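You operate a simulated robot arm through the tools that you are given. There is no shell and no other tool.

You run a simulated robot arm. Do the job below in one go: nothing can be reset, and whatever is moved stays where it is left.

## Task
Rivet the clamped green book with the motor running, then switch off.
Fine: feed one rivet, guard down before the motor runs; draw the bed out last, the book still clamped.

The check looks at the end state, three seconds after you hand in, the way a careful person would. Anything else that was tipped, shoved, dropped, spilled or broken makes it a failure.

## Robot
A 6-joint arm with a fingered hand, fixed in place. Base frame: the origin is at the foot of the arm, x ahead of it, y to its left, z up. Units: m, degrees, N and s.
With the tool pointing down near the work surface it reaches from about 0.24 to 0.72 m from the base axis. Its first joint turns from -115.0 to 115.0 degrees. Payload 4 kg.
The tool frame sits at the grasp point between the pads (the TCP): z along the fingers, y along the line on which they close. The tips reach 0.026 m beyond it. The gripper opens to 0.132 m. The gripper's body begins 0.073 m behind the TCP. The gripper is a hand of 4 fingers: y runs from the thumb to the fingers, the wrist lies at [0, 0, -0.239] in the tool frame, and closing takes about 1.5 s.
Orientation is that of the tool frame in the base frame, as a unit quaternion [w, x, y, z]. With the fingers straight down and closing along the base's y, the tool's x points along the base's -x, its y along +y and its z along -z.

## Interface
- The arm moves only by the tool send_rows. Its argument "motion" is a list of rows, each a list of 6 numbers: the shift along the tool's x, y, z in m, then the turn, a rotation vector about the tool's x, y, z in rad. In form: [[x, y, z, rx, ry, rz], ...]. A call has 1 to 20 rows; each row is the pose to reach, as a shift and turn from the pose commanded when the call began, along the tool's axes at that moment. "claw" is the gripper command, from -1 (fully open) to 1 (shut), values between in proportion, set as the call begins (left out, the last holds). A row lasts 0.2 s, in which the tool goes at most 0.05 m and 8.6 degrees; a call with a longer step from one row to the next is refused whole, and so is a gripper value outside its range. A pose out of reach is approached as far as the arm can. The call stops where the force on the tool passes 50 N (or 10 N more than at its start, if that is more) or the arm is blocked; 0.2 s more then pass. Each finger travels about 0.153 m/s and halts on what it meets, pressing with about 25 N; the grip force reading is that of the motor and also rises with nothing between the fingers. The clock runs only during rows and for 0.2 s after the last one: add rows that repeat a pose to give the fingers time. The reply holds the time, the measured pose of the TCP, the force on the tool along the base axes, the opening and the grip force, in the units named above and with some noise, with the torque about the TCP (base axes, N m) and any sound that the robot's microphone picked up, and new pictures: "views" is both (left out), scene, wrist or none.
- Cameras (640 x 400 px; columns grow to the right, rows downward): "scene" is fixed at [0.2167, -0.4996, 1.804]; the picture's right is [0.96, -0.29, 0.00], its down [-0.15, -0.49, -0.86] and it looks along [0.25, 0.82, -0.51] (base axes); focal length 310 px, centre (320, 200). "wrist" rides on the gripper at [0.068, 0.002, -0.097] in the tool frame; the picture's right is [-0.03, 1.00, 0.00], its down [-0.82, -0.02, -0.58] and it looks along [-0.58, -0.02, 0.82] (tool axes); focal length 270 px, centre (320, 200). There is no depth. A picture from a camera that has moved, and an enlarged one, comes with that camera's place and axes in the base frame and with its lens. The place of the scene camera against the robot may be out by one fixed shift of up to 0.025 m in any direction.
- lift_body(by): slides the trunk up (or, below 0, down) by that many m; the arm rides with it, the base frame stays. It gives what a move gives, with no picture.
- curl_fingers(finger1, finger2, finger3, thumb_bend): sets how far each is bent, from 0 (flat) to 100 (curled in); at 30 the hand is open as for a grip, at 70 the pads meet at the TCP. One left out holds its place. A second passes; each finger stops where it meets its share of the squeeze, and holds until it gets a number again. A gripper value or a shape takes the hand back. It gives what a move gives, with no picture; readings hold the bend of each and the force on the fingers (four entries, about 0 where the hand has none), thumb and palm.
- preshape(shape): the hand has 4 fingers and takes this shape, open, in about a second: jaw (thumb against the fingers, like two jaws); tri (thumb and two fingers); tip (a fingertip pinch); poke (one finger out to press); point (the index stretched); flat (the hand flat); cup (the hand cupped); fist (a fist). The gripper value then closes the fingers along that shape, each until it touches; the sizes above hold for jaw. It gives what a move gives, with no picture.
- zoom(camera, box): a new picture of the part [left, top, right, bottom] of that camera's present view, enlarged. No time passes.
- finish_job(): hands the job in; it is judged then, once.

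Nothing tells you positions but the pictures and the camera data. Unless the task says otherwise, let go and move clear before handing in.

The tools are called as name(argument=value, ...) on one line, values as JSON. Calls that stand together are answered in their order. send_rows: Moves the arm, as the interface text tells. Its arguments: {"type":"object","properties":{"motion":{"type":"array","items":{"type":"array","items":{"type":"number"}}},"claw":{"type":"number"},"views":{"type":"string","enum":["both","scene","wrist","none"]}},"required":["motion"]} The other tools are called the same way: lift_body (by) slides the trunk up or down; preshape (shape) gives the hand a shape; curl_fingers (finger1, finger2, finger3, thumb_bend) moves the fingers one by one; zoom (camera, box) takes an enlarged picture of a part of a camera's view; finish_job () hands the job in.

At the start:

```text
time_s: 0.0
tcp_pos: [0.1124, 0.3139, 1.5035]
tcp_rot: [0.0, 0.002, 1.0, 0.0]
wrist_force: [1.2, -0.3, -0.3]
wrist_torque: [-0.01, -0.01, 0.0]
width: 0.1318
finger_force: 0.0
shape: jaw
bend: [30.0, 30.0, 30.0, 30.0]
finger forces: [0.0, 0.1, 0.1, 0.0, 0.1, 0.0]
trunk travel left (down, up): [-0.925, 0.065]
```

scene: 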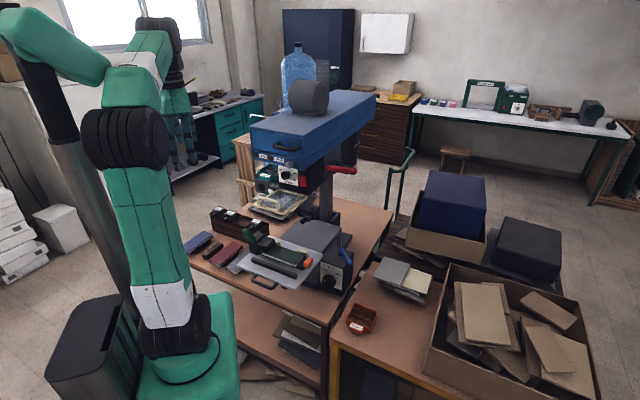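
wrist: 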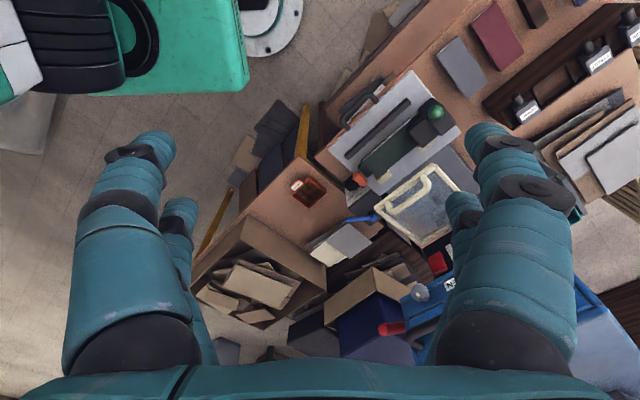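

I see a riveting machine on a bench ahead of the arm, with a bed that carries a green book, and an orange cup that may hold rivets. I'll zoom in on the machine before moving anything.

zoom(camera="scene", box=[180, 70, 420, 220])

zoom(camera="scene", box=[180, 180, 400, 318])

zoom(camera="wrist", box=[280, 40, 500, 178])

zoom(camera="wrist", box=[340, 140, 580, 290])

zoom(camera="scene", box=[330, 230, 450, 345])

```text
2.67 times, centred on (300, 145) of scene
camera zoom: at [0.2167, -0.4996, 1.804], right [0.96, -0.29, 0.0], down [-0.15, -0.49, -0.86], along [0.25, 0.82, -0.51], focal length 827 px, centre (373, 347)
```

zoom: 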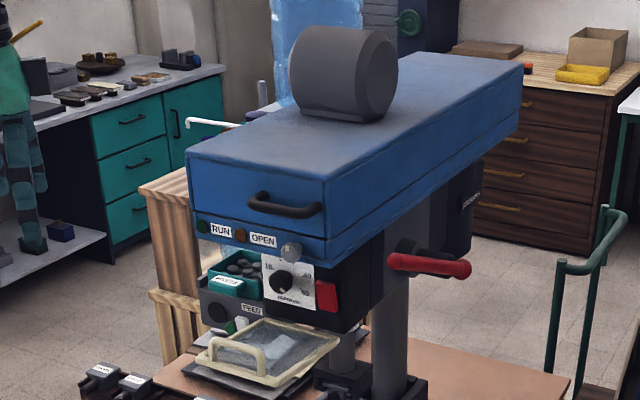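

```text
2.90 times, centred on (290, 249) of scene
camera zoom: at [0.2167, -0.4996, 1.804], right [0.96, -0.29, 0.0], down [-0.15, -0.49, -0.86], along [0.25, 0.82, -0.51], focal length 899 px, centre (407, 58)
```

zoom: 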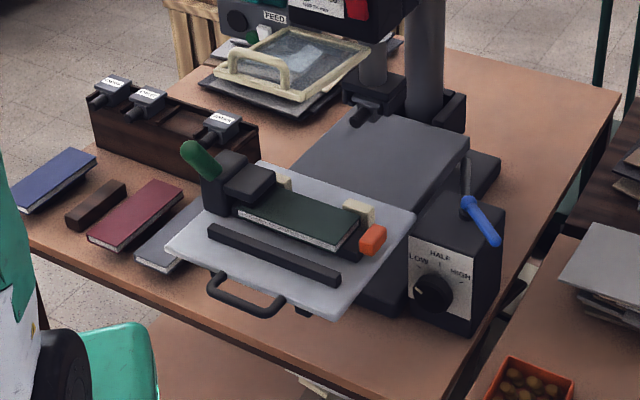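

```text
2.90 times, centred on (390, 109) of wrist
camera zoom: at [0.0445, 0.3157, 1.5989], right [0.03, 1.0, 0.0], down [0.82, -0.02, 0.58], along [0.58, -0.02, -0.82], focal length 783 px, centre (117, 464)
```

zoom: 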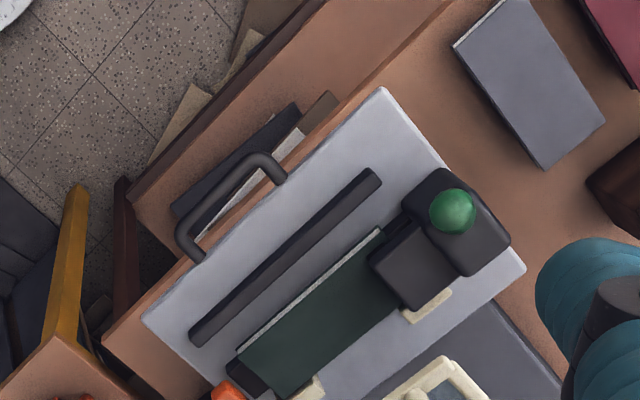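

```text
2.67 times, centred on (460, 215) of wrist
camera zoom: at [0.0445, 0.3157, 1.5989], right [0.03, 1.0, 0.0], down [0.82, -0.02, 0.58], along [0.58, -0.02, -0.82], focal length 721 px, centre (-53, 160)
```

zoom: 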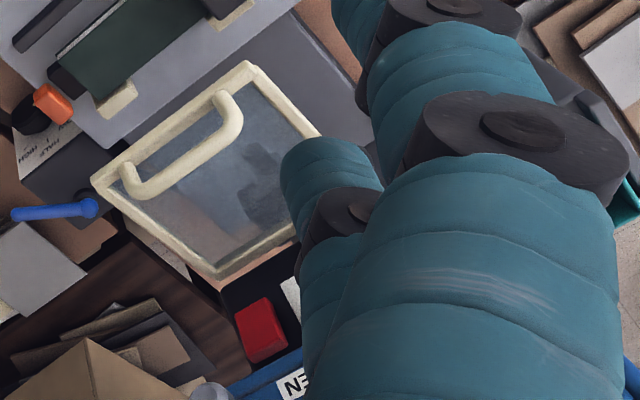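

```text
3.48 times, centred on (390, 288) of scene
camera zoom: at [0.2167, -0.4996, 1.804], right [0.96, -0.29, 0.0], down [-0.15, -0.49, -0.86], along [0.25, 0.82, -0.51], focal length 1079 px, centre (76, -104)
```

zoom: 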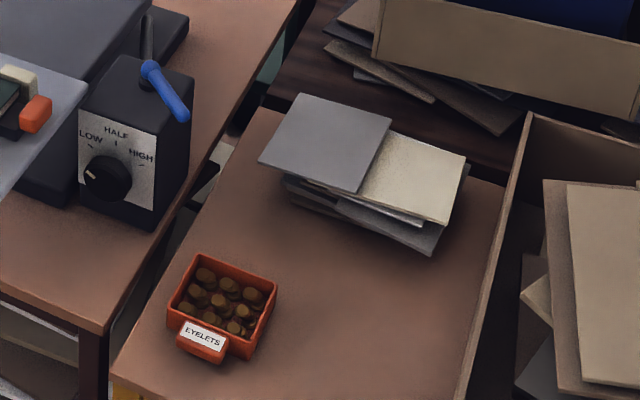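

The head carries a panel with RUN and OPEN lamps, a rivet tray, a dial, a red switch and FEED. I'll zoom closer on each control to read it.

zoom(camera="scene", box=[240, 140, 340, 202])

zoom(camera="scene", box=[240, 180, 340, 242])

zoom(camera="scene", box=[230, 225, 330, 287])

zoom(camera="scene", box=[300, 140, 400, 202])

zoom(camera="scene", box=[180, 200, 280, 262])

zoom(camera="scene", box=[300, 235, 370, 300])

```text
6.40 times, centred on (290, 171) of scene
camera zoom: at [0.2167, -0.4996, 1.804], right [0.96, -0.29, 0.0], down [-0.15, -0.49, -0.86], along [0.25, 0.82, -0.51], focal length 1985 px, centre (512, 386)
```

zoom: 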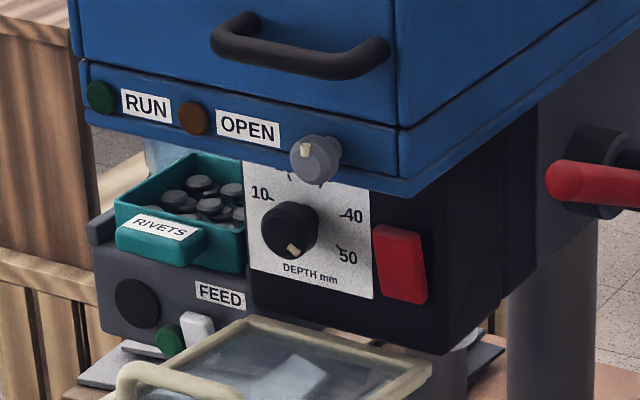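

```text
6.40 times, centred on (290, 211) of scene
camera zoom: at [0.2167, -0.4996, 1.804], right [0.96, -0.29, 0.0], down [-0.15, -0.49, -0.86], along [0.25, 0.82, -0.51], focal length 1985 px, centre (512, 130)
```

zoom: 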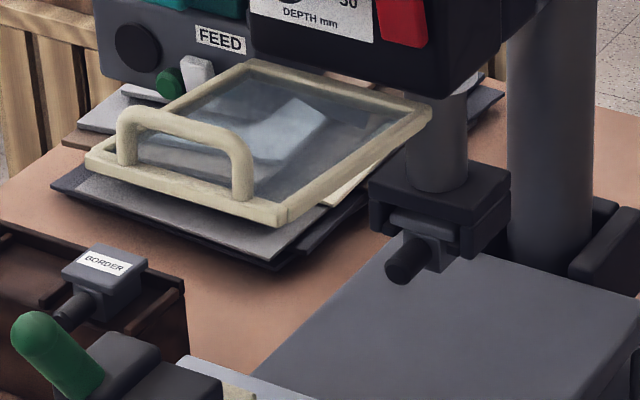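

```text
6.40 times, centred on (280, 256) of scene
camera zoom: at [0.2167, -0.4996, 1.804], right [0.96, -0.29, 0.0], down [-0.15, -0.49, -0.86], along [0.25, 0.82, -0.51], focal length 1985 px, centre (576, -158)
```

zoom: 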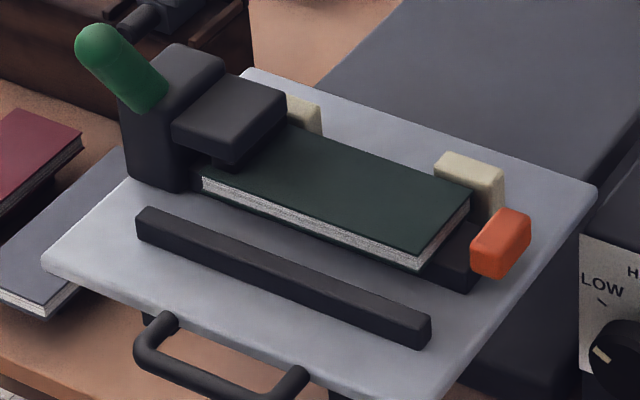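

```text
6.40 times, centred on (350, 171) of scene
camera zoom: at [0.2167, -0.4996, 1.804], right [0.96, -0.29, 0.0], down [-0.15, -0.49, -0.86], along [0.25, 0.82, -0.51], focal length 1985 px, centre (128, 386)
```

zoom: 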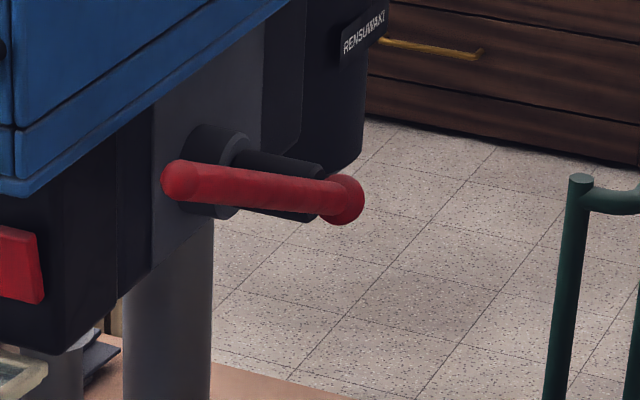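

```text
6.40 times, centred on (230, 231) of scene
camera zoom: at [0.2167, -0.4996, 1.804], right [0.96, -0.29, 0.0], down [-0.15, -0.49, -0.86], along [0.25, 0.82, -0.51], focal length 1985 px, centre (896, 2)
```

zoom: 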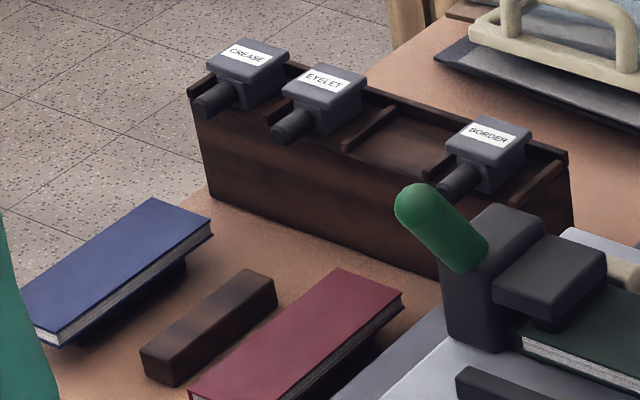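

```text
6.15 times, centred on (335, 268) of scene
camera zoom: at [0.2167, -0.4996, 1.804], right [0.96, -0.29, 0.0], down [-0.15, -0.49, -0.86], along [0.25, 0.82, -0.51], focal length 1909 px, centre (228, -215)
```

zoom: 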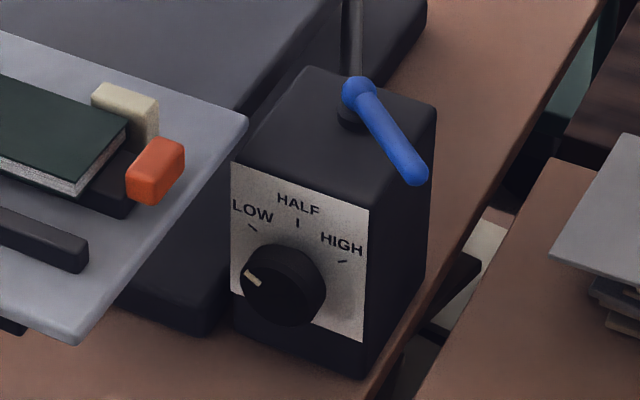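

The machine stands at about 45° to the base, with the plate and clamp drawn out towards me, the guard raised and level at z≈1.19, and the panel at z≈1.3. I'll turn the hand to face it and look closer, still up high and clear.

send_rows(motion=[[0, 0, 0, 0, 0, -0.131], [0, 0, 0, 0, 0, -0.262], [0, 0, 0, 0, 0, -0.393], [0, 0, 0, 0, 0, -0.524], [0, 0, 0, 0, 0, -0.655], [0, 0, 0, 0, 0, -0.785], [0, 0, 0, 0, 0, -0.785]], views="wrist")

```text
time_s: 1.6
tcp_pos: [0.1134, 0.3146, 1.5021]
tcp_rot: [0.002, -0.381, 0.924, 0.0]
wrist_force: [0.2, -0.8, 0.1]
wrist_torque: [-0.02, 0.02, 0.04]
width: 0.1319
finger_force: 0.0
shape: jaw
bend: [30.0, 30.0, 30.0, 30.0]
finger forces: [0.1, 0.0, 0.0, 0.0, 0.0, 0.0]
trunk travel left (down, up): [-0.925, 0.065]
camera wrist: at [0.0633, 0.2661, 1.5987], right [-0.69, 0.73, 0.0], down [0.59, 0.56, 0.58], along [0.42, 0.4, -0.82], focal length 270 px, centre (320, 200)
```

wrist: 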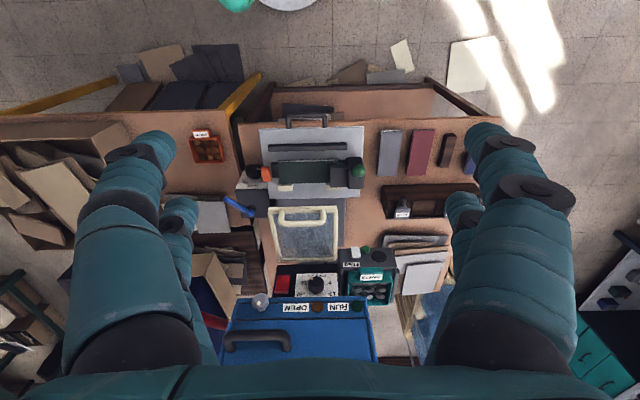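

The hand now faces the machine squarely. I'll zoom in on the important parts from this angle.

zoom(camera="wrist", box=[220, 240, 400, 350])

zoom(camera="wrist", box=[225, 105, 385, 205])

send_rows(motion=[[0, 0, 0, 0, -0.14, 0], [0, 0, 0, 0, -0.28, 0], [0, 0, 0, 0, -0.42, 0], [0, 0, 0, 0, -0.56, 0], [0, 0, 0, 0, -0.7, 0], [0, 0, 0, 0, -0.7, 0]], views="wrist")

```text
3.56 times, centred on (310, 295) of wrist
camera zoom: at [0.0633, 0.2661, 1.5987], right [-0.69, 0.73, 0.0], down [0.59, 0.56, 0.58], along [0.42, 0.4, -0.82], focal length 961 px, centre (356, -138)
```

zoom: 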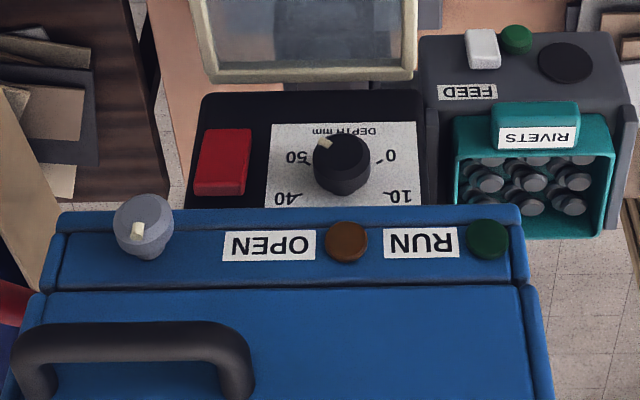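

```text
4.00 times, centred on (305, 155) of wrist
camera zoom: at [0.0633, 0.2661, 1.5987], right [-0.69, 0.73, 0.0], down [0.59, 0.56, 0.58], along [0.42, 0.4, -0.82], focal length 1081 px, centre (380, 380)
```

zoom: 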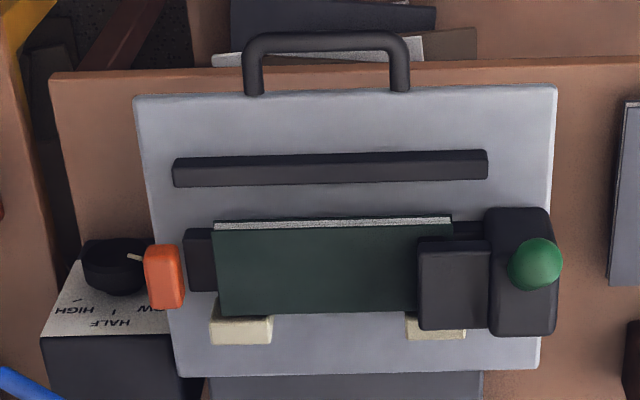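

```text
time_s: 2.9
tcp_pos: [0.1608, 0.3088, 1.5204]
tcp_rot: [0.329, -0.275, 0.894, 0.128]
wrist_force: [-0.2, 0.7, -0.8]
wrist_torque: [-0.02, -0.02, 0.02]
width: 0.1321
finger_force: 0.0
shape: jaw
bend: [30.0, 30.0, 30.0, 30.0]
finger forces: [0.0, 0.0, 0.1, 0.0, 0.1, 0.0]
trunk travel left (down, up): [-0.925, 0.065]
stopped in row 6: the arm was blocked; the commanded pose is now the measured one
camera wrist: at [0.0668, 0.242, 1.5476], right [-0.56, 0.83, 0.06], down [0.23, 0.08, 0.97], along [0.8, 0.56, -0.23], focal length 270 px, centre (320, 200)
```

wrist: 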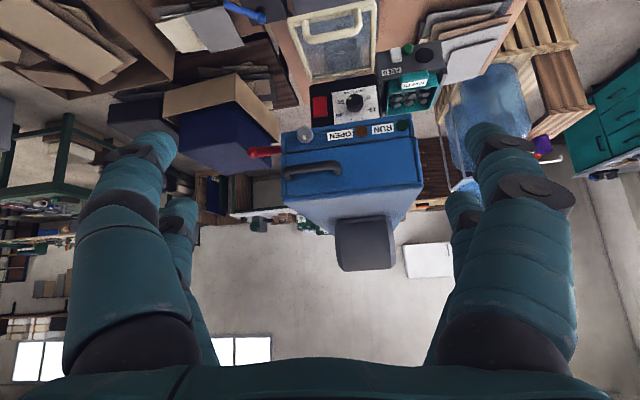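

The arm was blocked there because the wrist came too close to its own column. I can now read RUN and OPEN, FEED with a green button, and the DEPTH dial. I'll lower the trunk and re-pose to look at the panel from the front.

lift_body(by=-0.2)

```text
time_s: 5.1
tcp_pos: [0.1625, 0.3098, 1.3196]
tcp_rot: [0.329, -0.277, 0.894, 0.128]
wrist_force: [-0.8, -0.8, 0.2]
wrist_torque: [0.0, -0.02, 0.0]
width: 0.1323
finger_force: 0.2
shape: jaw
bend: [30.0, 30.0, 30.0, 30.0]
finger forces: [0.0, 0.1, 0.0, 0.0, 0.1, 0.0]
trunk travel left (down, up): [-0.725, 0.265]
```

The next move squares the hand to the machine, pitched forward, a little nearer.

send_rows(motion=[[-0.0215, 0.0232, 0.0203, -0.034, 0.057, -0.082], [-0.0429, 0.0464, 0.0407, -0.068, 0.114, -0.163], [-0.0429, 0.0464, 0.0407, -0.068, 0.114, -0.163]], views="wrist")

```text
time_s: 5.9
tcp_pos: [0.1836, 0.3737, 1.3279]
tcp_rot: [0.282, -0.362, 0.88, 0.123]
wrist_force: [0.4, 0.3, 0.4]
wrist_torque: [0.01, -0.02, 0.02]
width: 0.1322
finger_force: 0.0
shape: jaw
bend: [30.0, 30.0, 30.0, 30.0]
finger forces: [0.0, 0.0, 0.0, 0.0, 0.1, 0.0]
trunk travel left (down, up): [-0.725, 0.265]
camera wrist: at [0.1034, 0.294, 1.3656], right [-0.69, 0.72, 0.03], down [0.25, 0.2, 0.95], along [0.68, 0.66, -0.32], focal length 270 px, centre (320, 200)
```

wrist: 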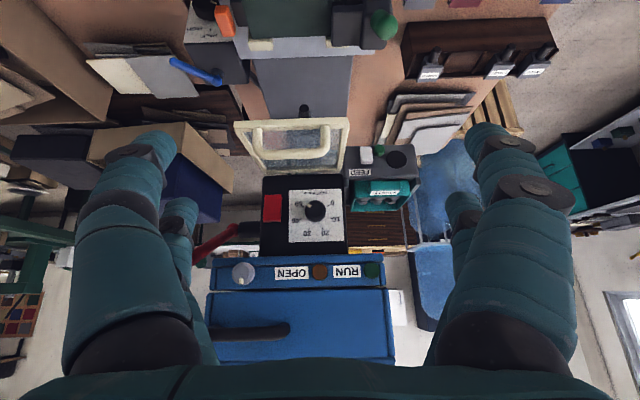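

zoom(camera="wrist", box=[225, 110, 425, 235])

zoom(camera="wrist", box=[250, 180, 350, 245])

zoom(camera="wrist", box=[340, 135, 430, 215])

zoom(camera="wrist", box=[200, 240, 400, 365])

zoom(camera="wrist", box=[240, 30, 400, 130])

zoom(camera="wrist", box=[160, 0, 280, 90])

```text
3.20 times, centred on (325, 172) of wrist
camera zoom: at [0.1034, 0.294, 1.3656], right [-0.69, 0.72, 0.03], down [0.25, 0.2, 0.95], along [0.68, 0.66, -0.32], focal length 865 px, centre (304, 288)
```

zoom: 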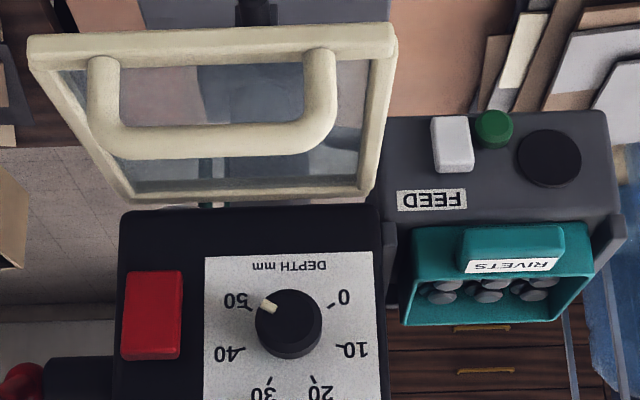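

```text
6.15 times, centred on (300, 212) of wrist
camera zoom: at [0.1034, 0.294, 1.3656], right [-0.69, 0.72, 0.03], down [0.25, 0.2, 0.95], along [0.68, 0.66, -0.32], focal length 1663 px, centre (443, 123)
```

zoom: 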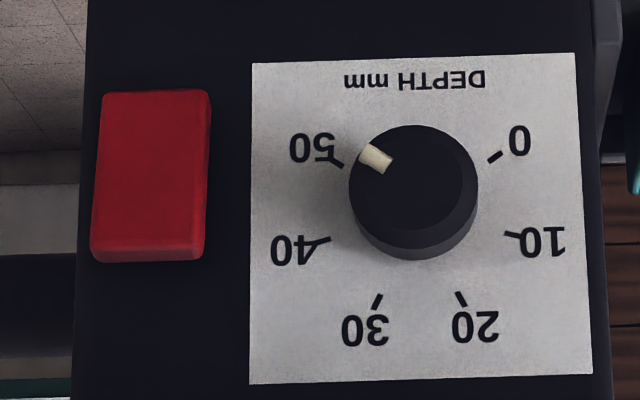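

```text
5.00 times, centred on (385, 175) of wrist
camera zoom: at [0.1034, 0.294, 1.3656], right [-0.69, 0.72, 0.03], down [0.25, 0.2, 0.95], along [0.68, 0.66, -0.32], focal length 1351 px, centre (-5, 325)
```

zoom: 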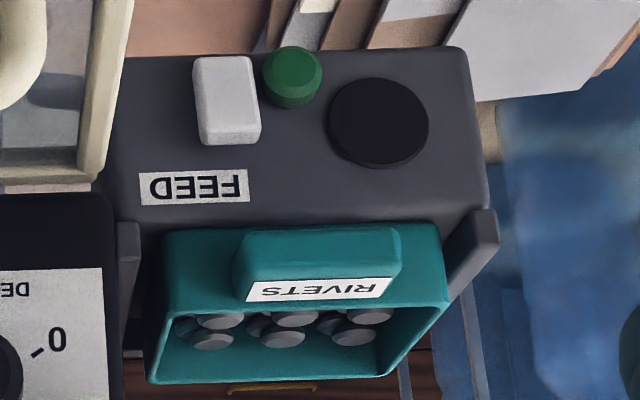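

```text
3.20 times, centred on (300, 302) of wrist
camera zoom: at [0.1034, 0.294, 1.3656], right [-0.69, 0.72, 0.03], down [0.25, 0.2, 0.95], along [0.68, 0.66, -0.32], focal length 865 px, centre (384, -128)
```

zoom: 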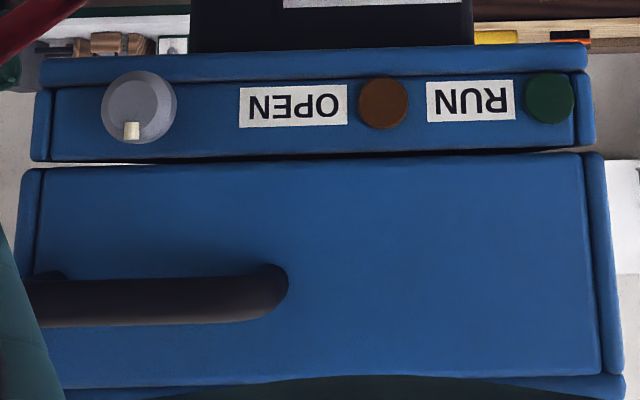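

```text
4.00 times, centred on (320, 80) of wrist
camera zoom: at [0.1034, 0.294, 1.3656], right [-0.69, 0.72, 0.03], down [0.25, 0.2, 0.95], along [0.68, 0.66, -0.32], focal length 1081 px, centre (320, 680)
```

zoom: 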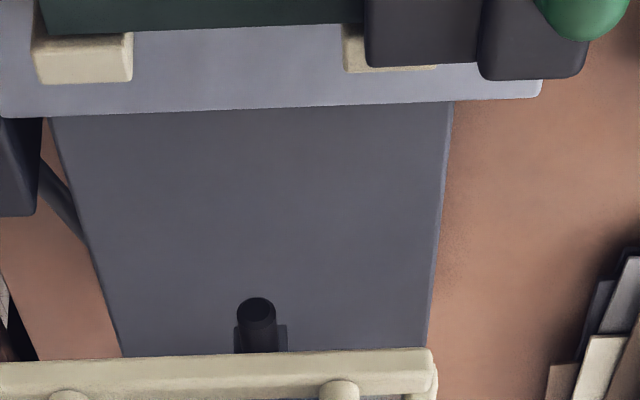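

```text
4.44 times, centred on (220, 45) of wrist
camera zoom: at [0.1034, 0.294, 1.3656], right [-0.69, 0.72, 0.03], down [0.25, 0.2, 0.95], along [0.68, 0.66, -0.32], focal length 1201 px, centre (764, 889)
```

zoom: 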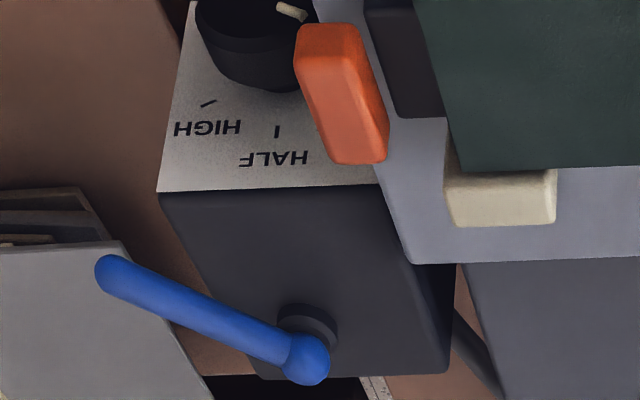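

I now have good estimates: red rocker at forward distance f≈0.72, z≈1.23; guard hinge f≈0.72, z≈1.16; FEED button at z≈1.125; plate at z≈0.875. I'll zoom tighter to identify the FEED parts, the knob and the red lever.

zoom(camera="wrist", box=[365, 140, 415, 172])

zoom(camera="wrist", box=[222, 252, 272, 284])

zoom(camera="wrist", box=[180, 210, 260, 262])

zoom(camera="wrist", box=[230, 115, 360, 185])

```text
12.50 times, centred on (390, 156) of wrist
camera zoom: at [0.1034, 0.294, 1.3656], right [-0.69, 0.72, 0.03], down [0.25, 0.2, 0.95], along [0.68, 0.66, -0.32], focal length 3379 px, centre (-555, 750)
```

zoom: 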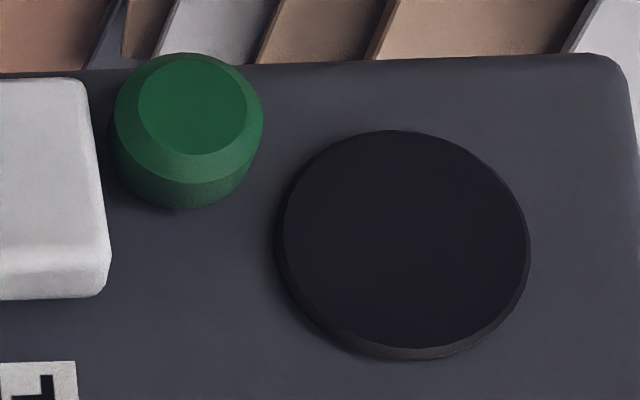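

```text
12.50 times, centred on (247, 268) of wrist
camera zoom: at [0.1034, 0.294, 1.3656], right [-0.69, 0.72, 0.03], down [0.25, 0.2, 0.95], along [0.68, 0.66, -0.32], focal length 3379 px, centre (1232, -650)
```

zoom: 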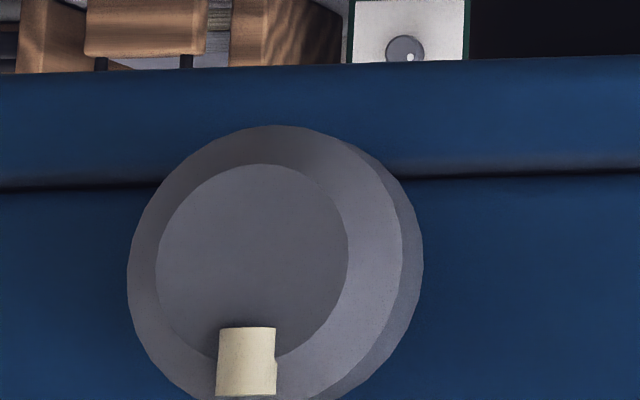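

```text
7.69 times, centred on (220, 236) of wrist
camera zoom: at [0.1034, 0.294, 1.3656], right [-0.69, 0.72, 0.03], down [0.25, 0.2, 0.95], along [0.68, 0.66, -0.32], focal length 2079 px, centre (1089, -77)
```

zoom: 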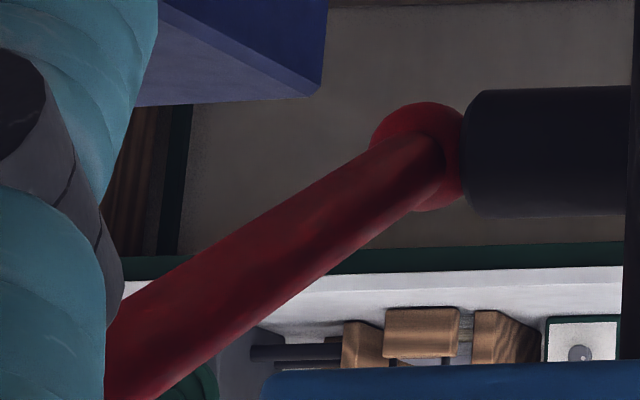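

```text
4.92 times, centred on (295, 150) of wrist
camera zoom: at [0.1034, 0.294, 1.3656], right [-0.69, 0.72, 0.03], down [0.25, 0.2, 0.95], along [0.68, 0.66, -0.32], focal length 1331 px, centre (443, 446)
```

zoom: 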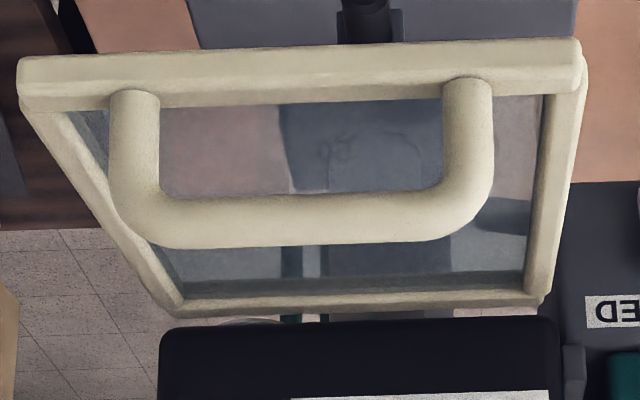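

The red lever is a pull lever on the right side of the head, pointing forward and up, with its tip near f≈0.64, z≈1.36. I'll lower the trunk a little to look under the head at the ram, tool and bed.

lift_body(by=-0.15)

zoom(camera="wrist", box=[0, 0, 640, 400])

zoom(camera="wrist", box=[220, 100, 440, 240])

```text
time_s: 7.7
tcp_pos: [0.184, 0.3738, 1.1797]
tcp_rot: [0.283, -0.362, 0.879, 0.124]
wrist_force: [0.4, -0.4, -0.3]
wrist_torque: [-0.02, -0.01, 0.0]
width: 0.1321
finger_force: 0.1
shape: jaw
bend: [30.0, 30.0, 30.0, 30.0]
finger forces: [0.0, 0.0, 0.1, 0.1, 0.0, 0.1]
trunk travel left (down, up): [-0.575, 0.415]
```

```text
1.00 times, centred on (320, 200) of wrist (not enlarged: the box is as wide or as high as the picture)
camera zoom: at [0.1028, 0.295, 1.2159], right [-0.69, 0.72, 0.03], down [0.25, 0.2, 0.95], along [0.68, 0.66, -0.32], focal length 270 px, centre (320, 200)
```

zoom: 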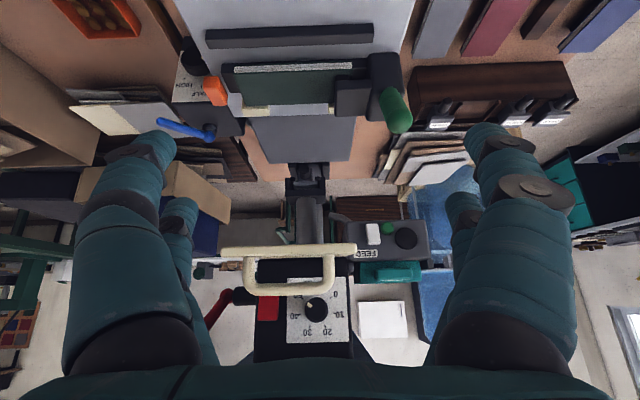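

```text
2.86 times, centred on (330, 170) of wrist
camera zoom: at [0.1028, 0.295, 1.2159], right [-0.69, 0.72, 0.03], down [0.25, 0.2, 0.95], along [0.68, 0.66, -0.32], focal length 772 px, centre (291, 286)
```

zoom: 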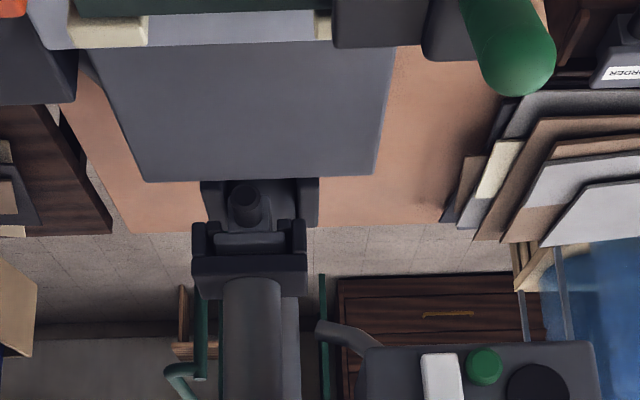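

I can see the ram with its tool, the chute from the FEED box and the raised guard. I'll check the whole arm from the scene camera before starting work on the bed handle.

zoom(camera="scene", box=[0, 0, 640, 400])

zoom(camera="scene", box=[160, 140, 400, 290])

zoom(camera="wrist", box=[180, 0, 420, 150])

```text
1.00 times, centred on (320, 200) of scene (not enlarged: the box is as wide or as high as the picture)
camera zoom: at [0.2167, -0.4996, 1.804], right [0.96, -0.29, 0.0], down [-0.15, -0.49, -0.86], along [0.25, 0.82, -0.51], focal length 310 px, centre (320, 200)
```

zoom: 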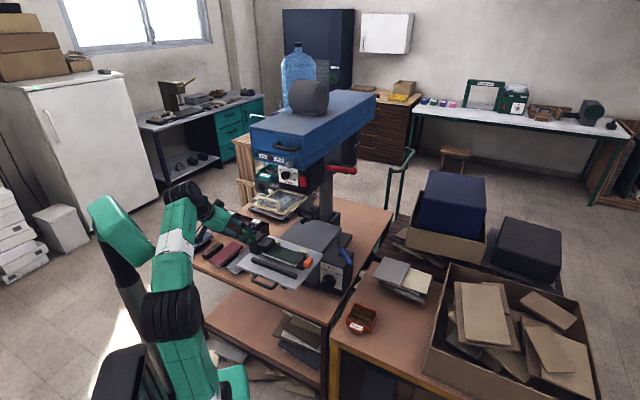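

```text
2.67 times, centred on (280, 215) of scene
camera zoom: at [0.2167, -0.4996, 1.804], right [0.96, -0.29, 0.0], down [-0.15, -0.49, -0.86], along [0.25, 0.82, -0.51], focal length 827 px, centre (427, 160)
```

zoom: 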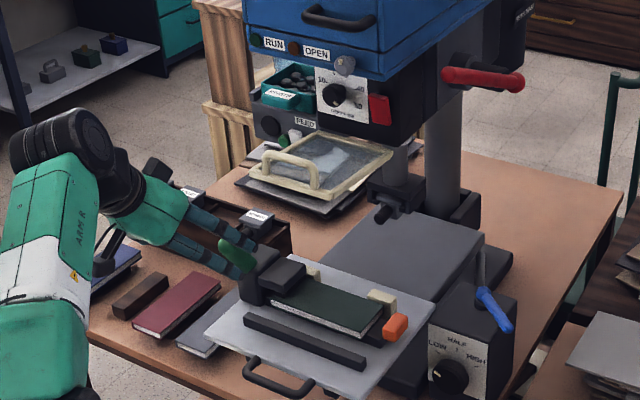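

```text
2.67 times, centred on (300, 75) of wrist
camera zoom: at [0.1028, 0.295, 1.2159], right [-0.69, 0.72, 0.03], down [0.25, 0.2, 0.95], along [0.68, 0.66, -0.32], focal length 721 px, centre (373, 533)
```

zoom: 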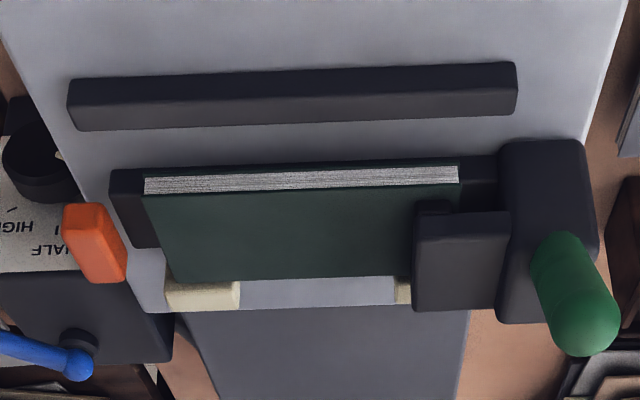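

I'll zoom on the hand in the scene view to understand its fingers.

zoom(camera="scene", box=[180, 180, 280, 242])

zoom(camera="scene", box=[225, 245, 305, 295])

```text
6.40 times, centred on (230, 211) of scene
camera zoom: at [0.2167, -0.4996, 1.804], right [0.96, -0.29, 0.0], down [-0.15, -0.49, -0.86], along [0.25, 0.82, -0.51], focal length 1985 px, centre (896, 130)
```

zoom: 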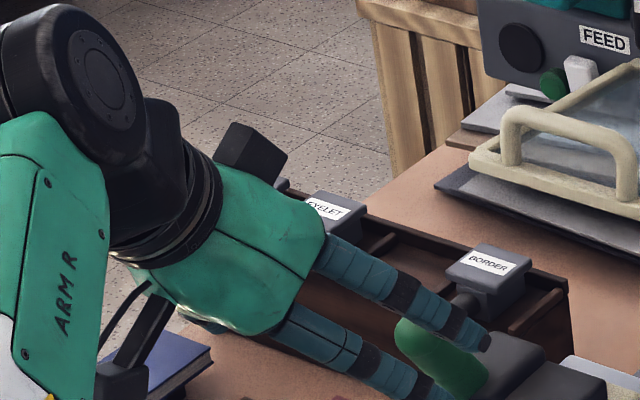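

```text
8.00 times, centred on (265, 270) of scene
camera zoom: at [0.2167, -0.4996, 1.804], right [0.96, -0.29, 0.0], down [-0.15, -0.49, -0.86], along [0.25, 0.82, -0.51], focal length 2481 px, centre (760, -360)
```

zoom: 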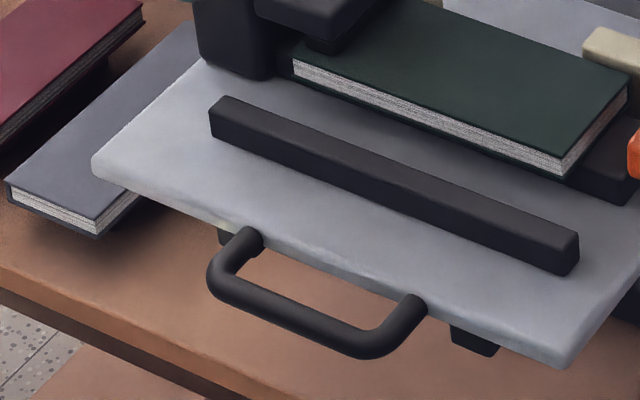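

I'll approach the bed handle with the hand rolled 90°, so thumb and fingers can take the bar from front and behind. I'm moving to a spot above and in front of the handle first.

send_rows(motion=[[0.009, -0.003, 0.008, 0, 0, 0.143], [0.019, -0.006, 0.016, 0, 0, 0.286], [0.028, -0.009, 0.023, 0, 0, 0.428], [0.038, -0.012, 0.031, 0, 0, 0.571], [0.047, -0.015, 0.039, 0, 0, 0.714], [0.057, -0.019, 0.047, 0, 0, 0.857], [0.066, -0.022, 0.054, 0, 0, 1.0], [0.075, -0.025, 0.062, 0, 0, 1.142], [0.085, -0.028, 0.07, 0, 0, 1.285], [0.094, -0.031, 0.078, 0, 0, 1.428], [0.104, -0.034, 0.0855, 0, 0, 1.571], [0.104, -0.034, 0.0855, 0, 0, 1.571]])

```text
time_s: 10.2
tcp_pos: [0.1785, 0.3298, 1.037]
tcp_rot: [0.114, 0.36, 0.884, 0.275]
wrist_force: [-0.2, 0.8, 0.2]
wrist_torque: [0.01, 0.01, -0.02]
width: 0.1321
finger_force: 0.0
shape: jaw
bend: [30.0, 30.0, 30.0, 30.0]
finger forces: [0.0, 0.1, 0.0, 0.0, 0.0, 0.0]
trunk travel left (down, up): [-0.575, 0.415]
camera wrist: at [0.0914, 0.3399, 1.1172], right [0.59, 0.57, 0.57], down [0.34, -0.82, 0.47], along [0.73, -0.08, -0.68], focal length 270 px, centre (320, 200)
```

scene: 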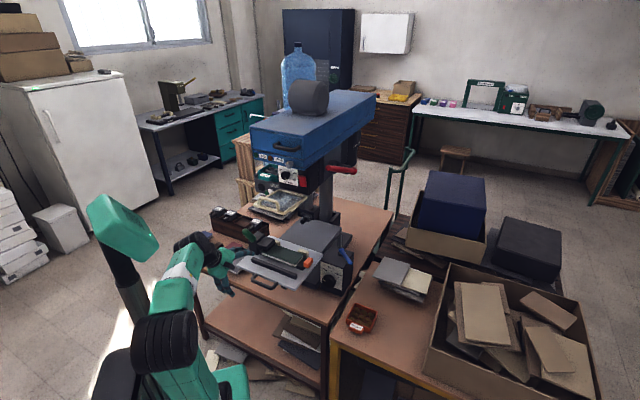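
wrist: 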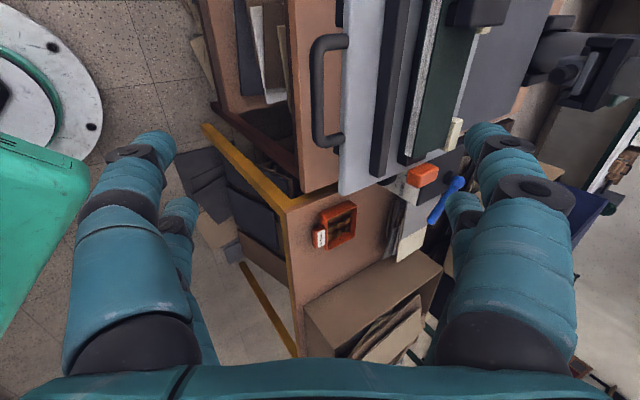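

The handle bar comes out at about f≈0.468, r≈-0.105, z≈0.88. I'll zoom in to check the gap behind the bar.

zoom(camera="wrist", box=[270, 20, 430, 160])

zoom(camera="scene", box=[150, 210, 310, 310])

```text
2.86 times, centred on (350, 90) of wrist
camera zoom: at [0.0914, 0.3399, 1.1172], right [0.59, 0.57, 0.57], down [0.34, -0.82, 0.47], along [0.73, -0.08, -0.68], focal length 772 px, centre (234, 514)
```

zoom: 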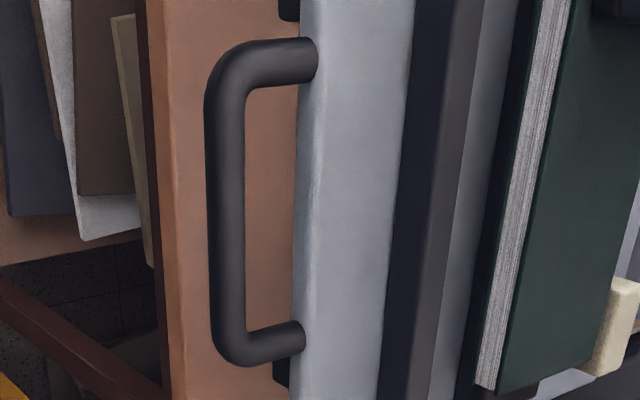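

```text
4.00 times, centred on (230, 260) of scene
camera zoom: at [0.2167, -0.4996, 1.804], right [0.96, -0.29, 0.0], down [-0.15, -0.49, -0.86], along [0.25, 0.82, -0.51], focal length 1241 px, centre (680, -40)
```

zoom: 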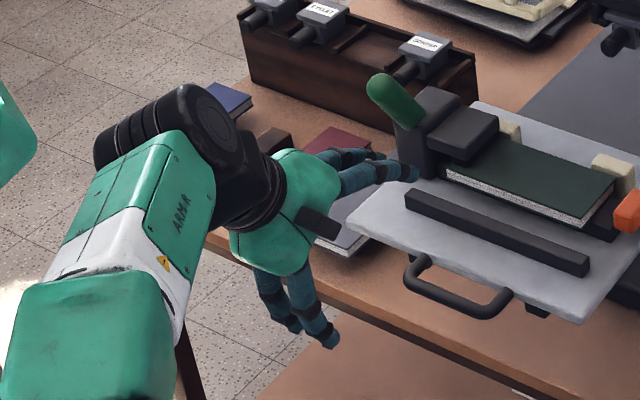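

The gap behind the bar is about 25 mm, enough for the fingers. I'll narrow the hand to about 6 cm and come down to just short of the bar.

send_rows(motion=[[-0.001, -0.005, 0.034, 0, 0, 0], [-0.002, -0.01, 0.068, 0, 0, 0], [-0.002, -0.016, 0.102, 0, 0, 0], [-0.003, -0.021, 0.135, 0, 0, 0], [-0.003, -0.021, 0.135, -0.12, 0, 0], [-0.003, -0.021, 0.135, -0.24, 0, 0], [-0.003, -0.021, 0.135, -0.356, 0, 0], [-0.003, -0.021, 0.135, -0.356, 0, 0]], claw=0.1)

zoom(camera="scene", box=[190, 225, 310, 300])

```text
time_s: 12.1
tcp_pos: [0.2229, 0.3693, 0.9142]
tcp_rot: [0.177, 0.333, 0.821, 0.428]
wrist_force: [0.4, -0.4, 0.2]
wrist_torque: [0.02, 0.02, 0.01]
width: 0.0597
finger_force: 0.2
shape: jaw
bend: [73.0, 73.0, 73.0, 70.0]
finger forces: [0.0, 0.1, 0.0, 0.1, 0.0, 0.0]
trunk travel left (down, up): [-0.575, 0.415]
camera wrist: at [0.119, 0.3619, 0.9703], right [0.41, 0.4, 0.82], down [0.24, -0.92, 0.32], along [0.88, 0.07, -0.48], focal length 270 px, centre (320, 200)
```

scene: 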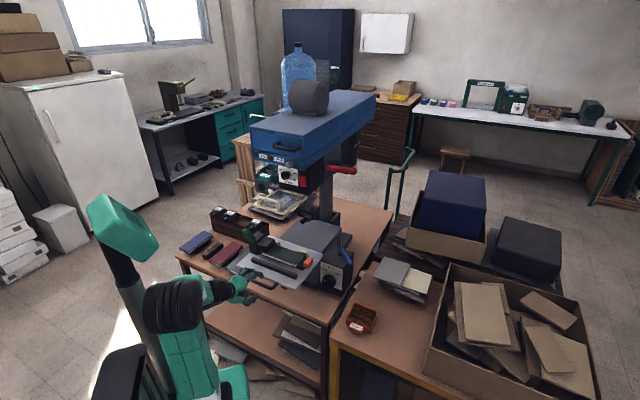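
wrist: 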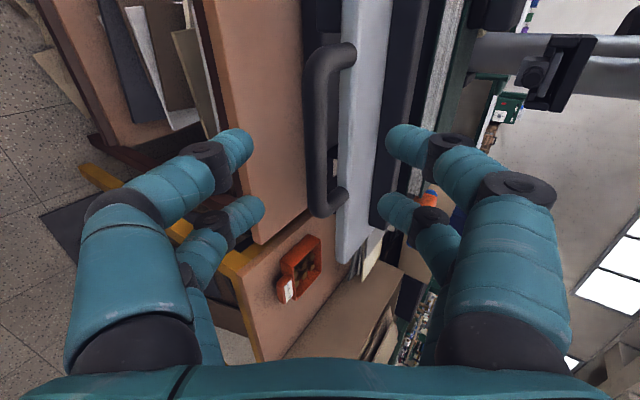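

```text
5.33 times, centred on (250, 262) of scene
camera zoom: at [0.2167, -0.4996, 1.804], right [0.96, -0.29, 0.0], down [-0.15, -0.49, -0.86], along [0.25, 0.82, -0.51], focal length 1654 px, centre (693, -133)
```

zoom: 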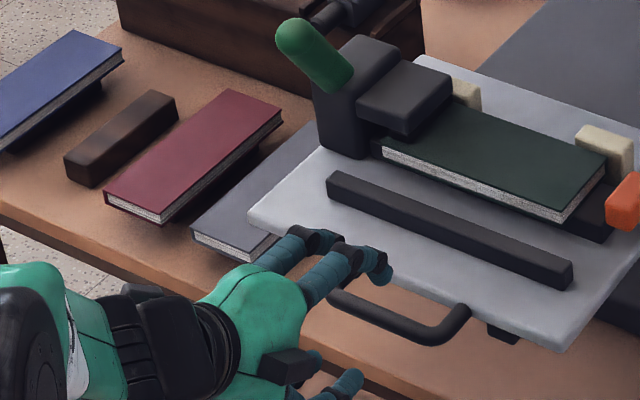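

Tips are straddling the bar as planned. I'll advance along the fingers in small steps.

send_rows(motion=[[0, 0.001, 0.02, 0, 0, 0], [-0.002, 0.002, 0.04, 0, 0, 0], [-0.003, 0.003, 0.055, 0, 0, 0], [-0.003, 0.003, 0.055, 0, 0, 0]])

zoom(camera="scene", box=[190, 225, 310, 300])

```text
time_s: 13.1
tcp_pos: [0.2593, 0.401, 0.8855]
tcp_rot: [0.177, 0.333, 0.822, 0.426]
wrist_force: [0.5, -1.3, -1.1]
wrist_torque: [0.01, -0.03, -0.01]
width: 0.0598
finger_force: 0.1
shape: jaw
bend: [73.0, 73.0, 73.0, 70.0]
finger forces: [0.0, 0.0, 0.0, 0.0, 0.0, 0.0]
trunk travel left (down, up): [-0.575, 0.415]
camera wrist: at [0.155, 0.3936, 0.9423], right [0.41, 0.4, 0.82], down [0.24, -0.92, 0.32], along [0.88, 0.07, -0.48], focal length 270 px, centre (320, 200)
```

scene: 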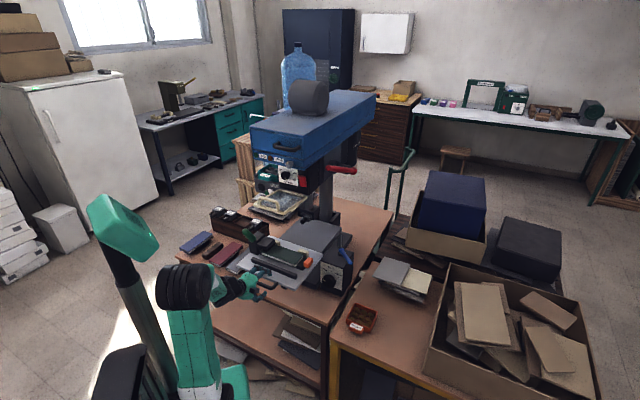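
wrist: 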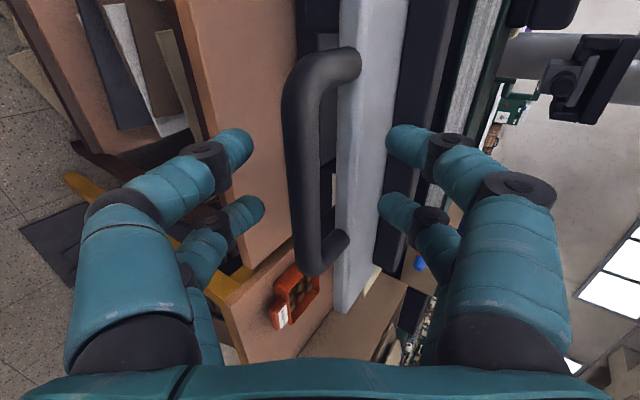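

```text
5.33 times, centred on (250, 262) of scene
camera zoom: at [0.2167, -0.4996, 1.804], right [0.96, -0.29, 0.0], down [-0.15, -0.49, -0.86], along [0.25, 0.82, -0.51], focal length 1654 px, centre (693, -133)
```

zoom: 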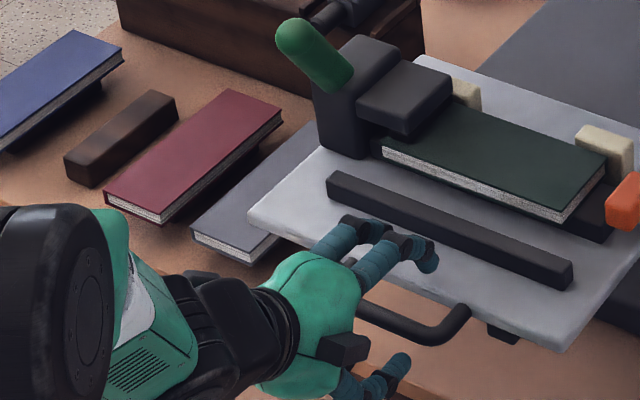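

The bar is centred between the digits, slightly towards the thumb. I'll back off a few millimetres to keep the fingertips clear of the plate edge, shift left, and close on the bar.

send_rows(motion=[[0.006, -0.002, -0.004, 0, 0, 0], [0.012, -0.005, -0.008, 0, 0, 0], [0.012, -0.005, -0.008, 0, 0, 0]], views="none")

send_rows(motion=[[0, 0, 0, 0, 0, 0], [0, 0, 0, 0, 0, 0], [0, 0, 0, 0, 0, 0], [0, 0, 0, 0, 0, 0], [0, 0, 0, 0, 0, 0], [0, 0, 0, 0, 0, 0]], claw=1)

zoom(camera="scene", box=[190, 225, 310, 300])

```text
time_s: 13.8
tcp_pos: [0.2429, 0.4043, 0.8853]
tcp_rot: [0.177, 0.333, 0.822, 0.427]
wrist_force: [-0.2, 0.2, 0.4]
wrist_torque: [-0.02, -0.02, -0.01]
width: 0.0599
finger_force: 0.1
shape: jaw
bend: [73.0, 73.0, 73.0, 70.0]
finger forces: [0.1, 0.0, 0.0, 0.0, 0.1, 0.0]
trunk travel left (down, up): [-0.575, 0.415]
```

```text
time_s: 15.2
tcp_pos: [0.2432, 0.4028, 0.8837]
tcp_rot: [0.178, 0.333, 0.823, 0.425]
wrist_force: [11.0, 11.0, -11.6]
wrist_torque: [0.02, 0.04, 0.04]
width: 0.0031
finger_force: 24.9
shape: jaw
bend: [71.0, 71.0, 71.0, 71.0]
finger forces: [19.9, 19.4, 20.1, 0.0, 21.2, 0.0]
trunk travel left (down, up): [-0.575, 0.415]
camera wrist: at [0.1406, 0.3957, 0.9404], right [0.42, 0.4, 0.82], down [0.24, -0.92, 0.32], along [0.88, 0.07, -0.48], focal length 270 px, centre (320, 200)
```

scene: 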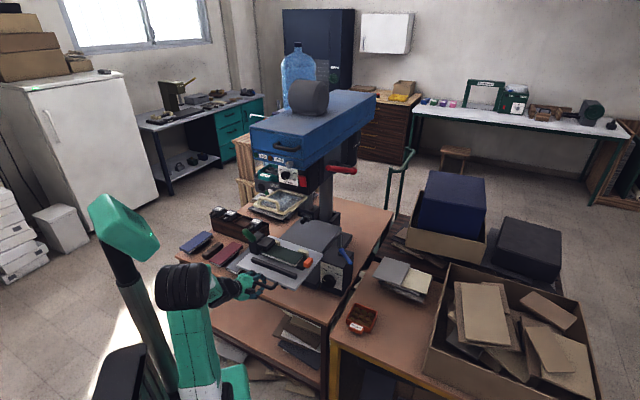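
wrist: 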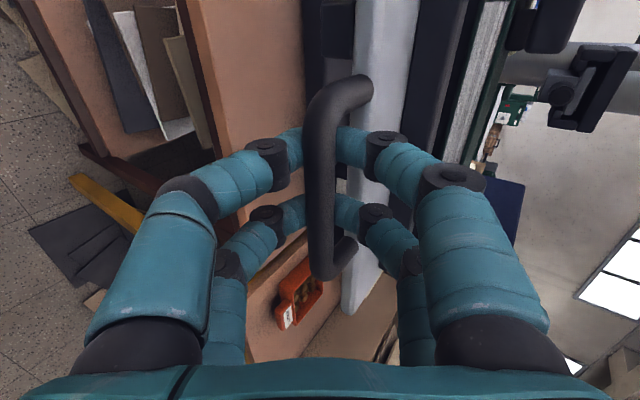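

```text
5.33 times, centred on (250, 262) of scene
camera zoom: at [0.2167, -0.4996, 1.804], right [0.96, -0.29, 0.0], down [-0.15, -0.49, -0.86], along [0.25, 0.82, -0.51], focal length 1654 px, centre (693, -133)
```

zoom: 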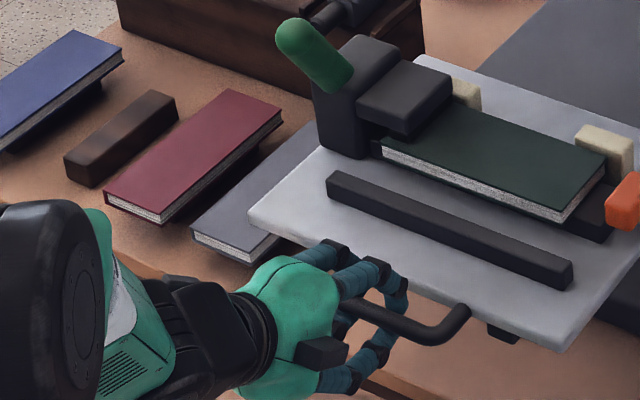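

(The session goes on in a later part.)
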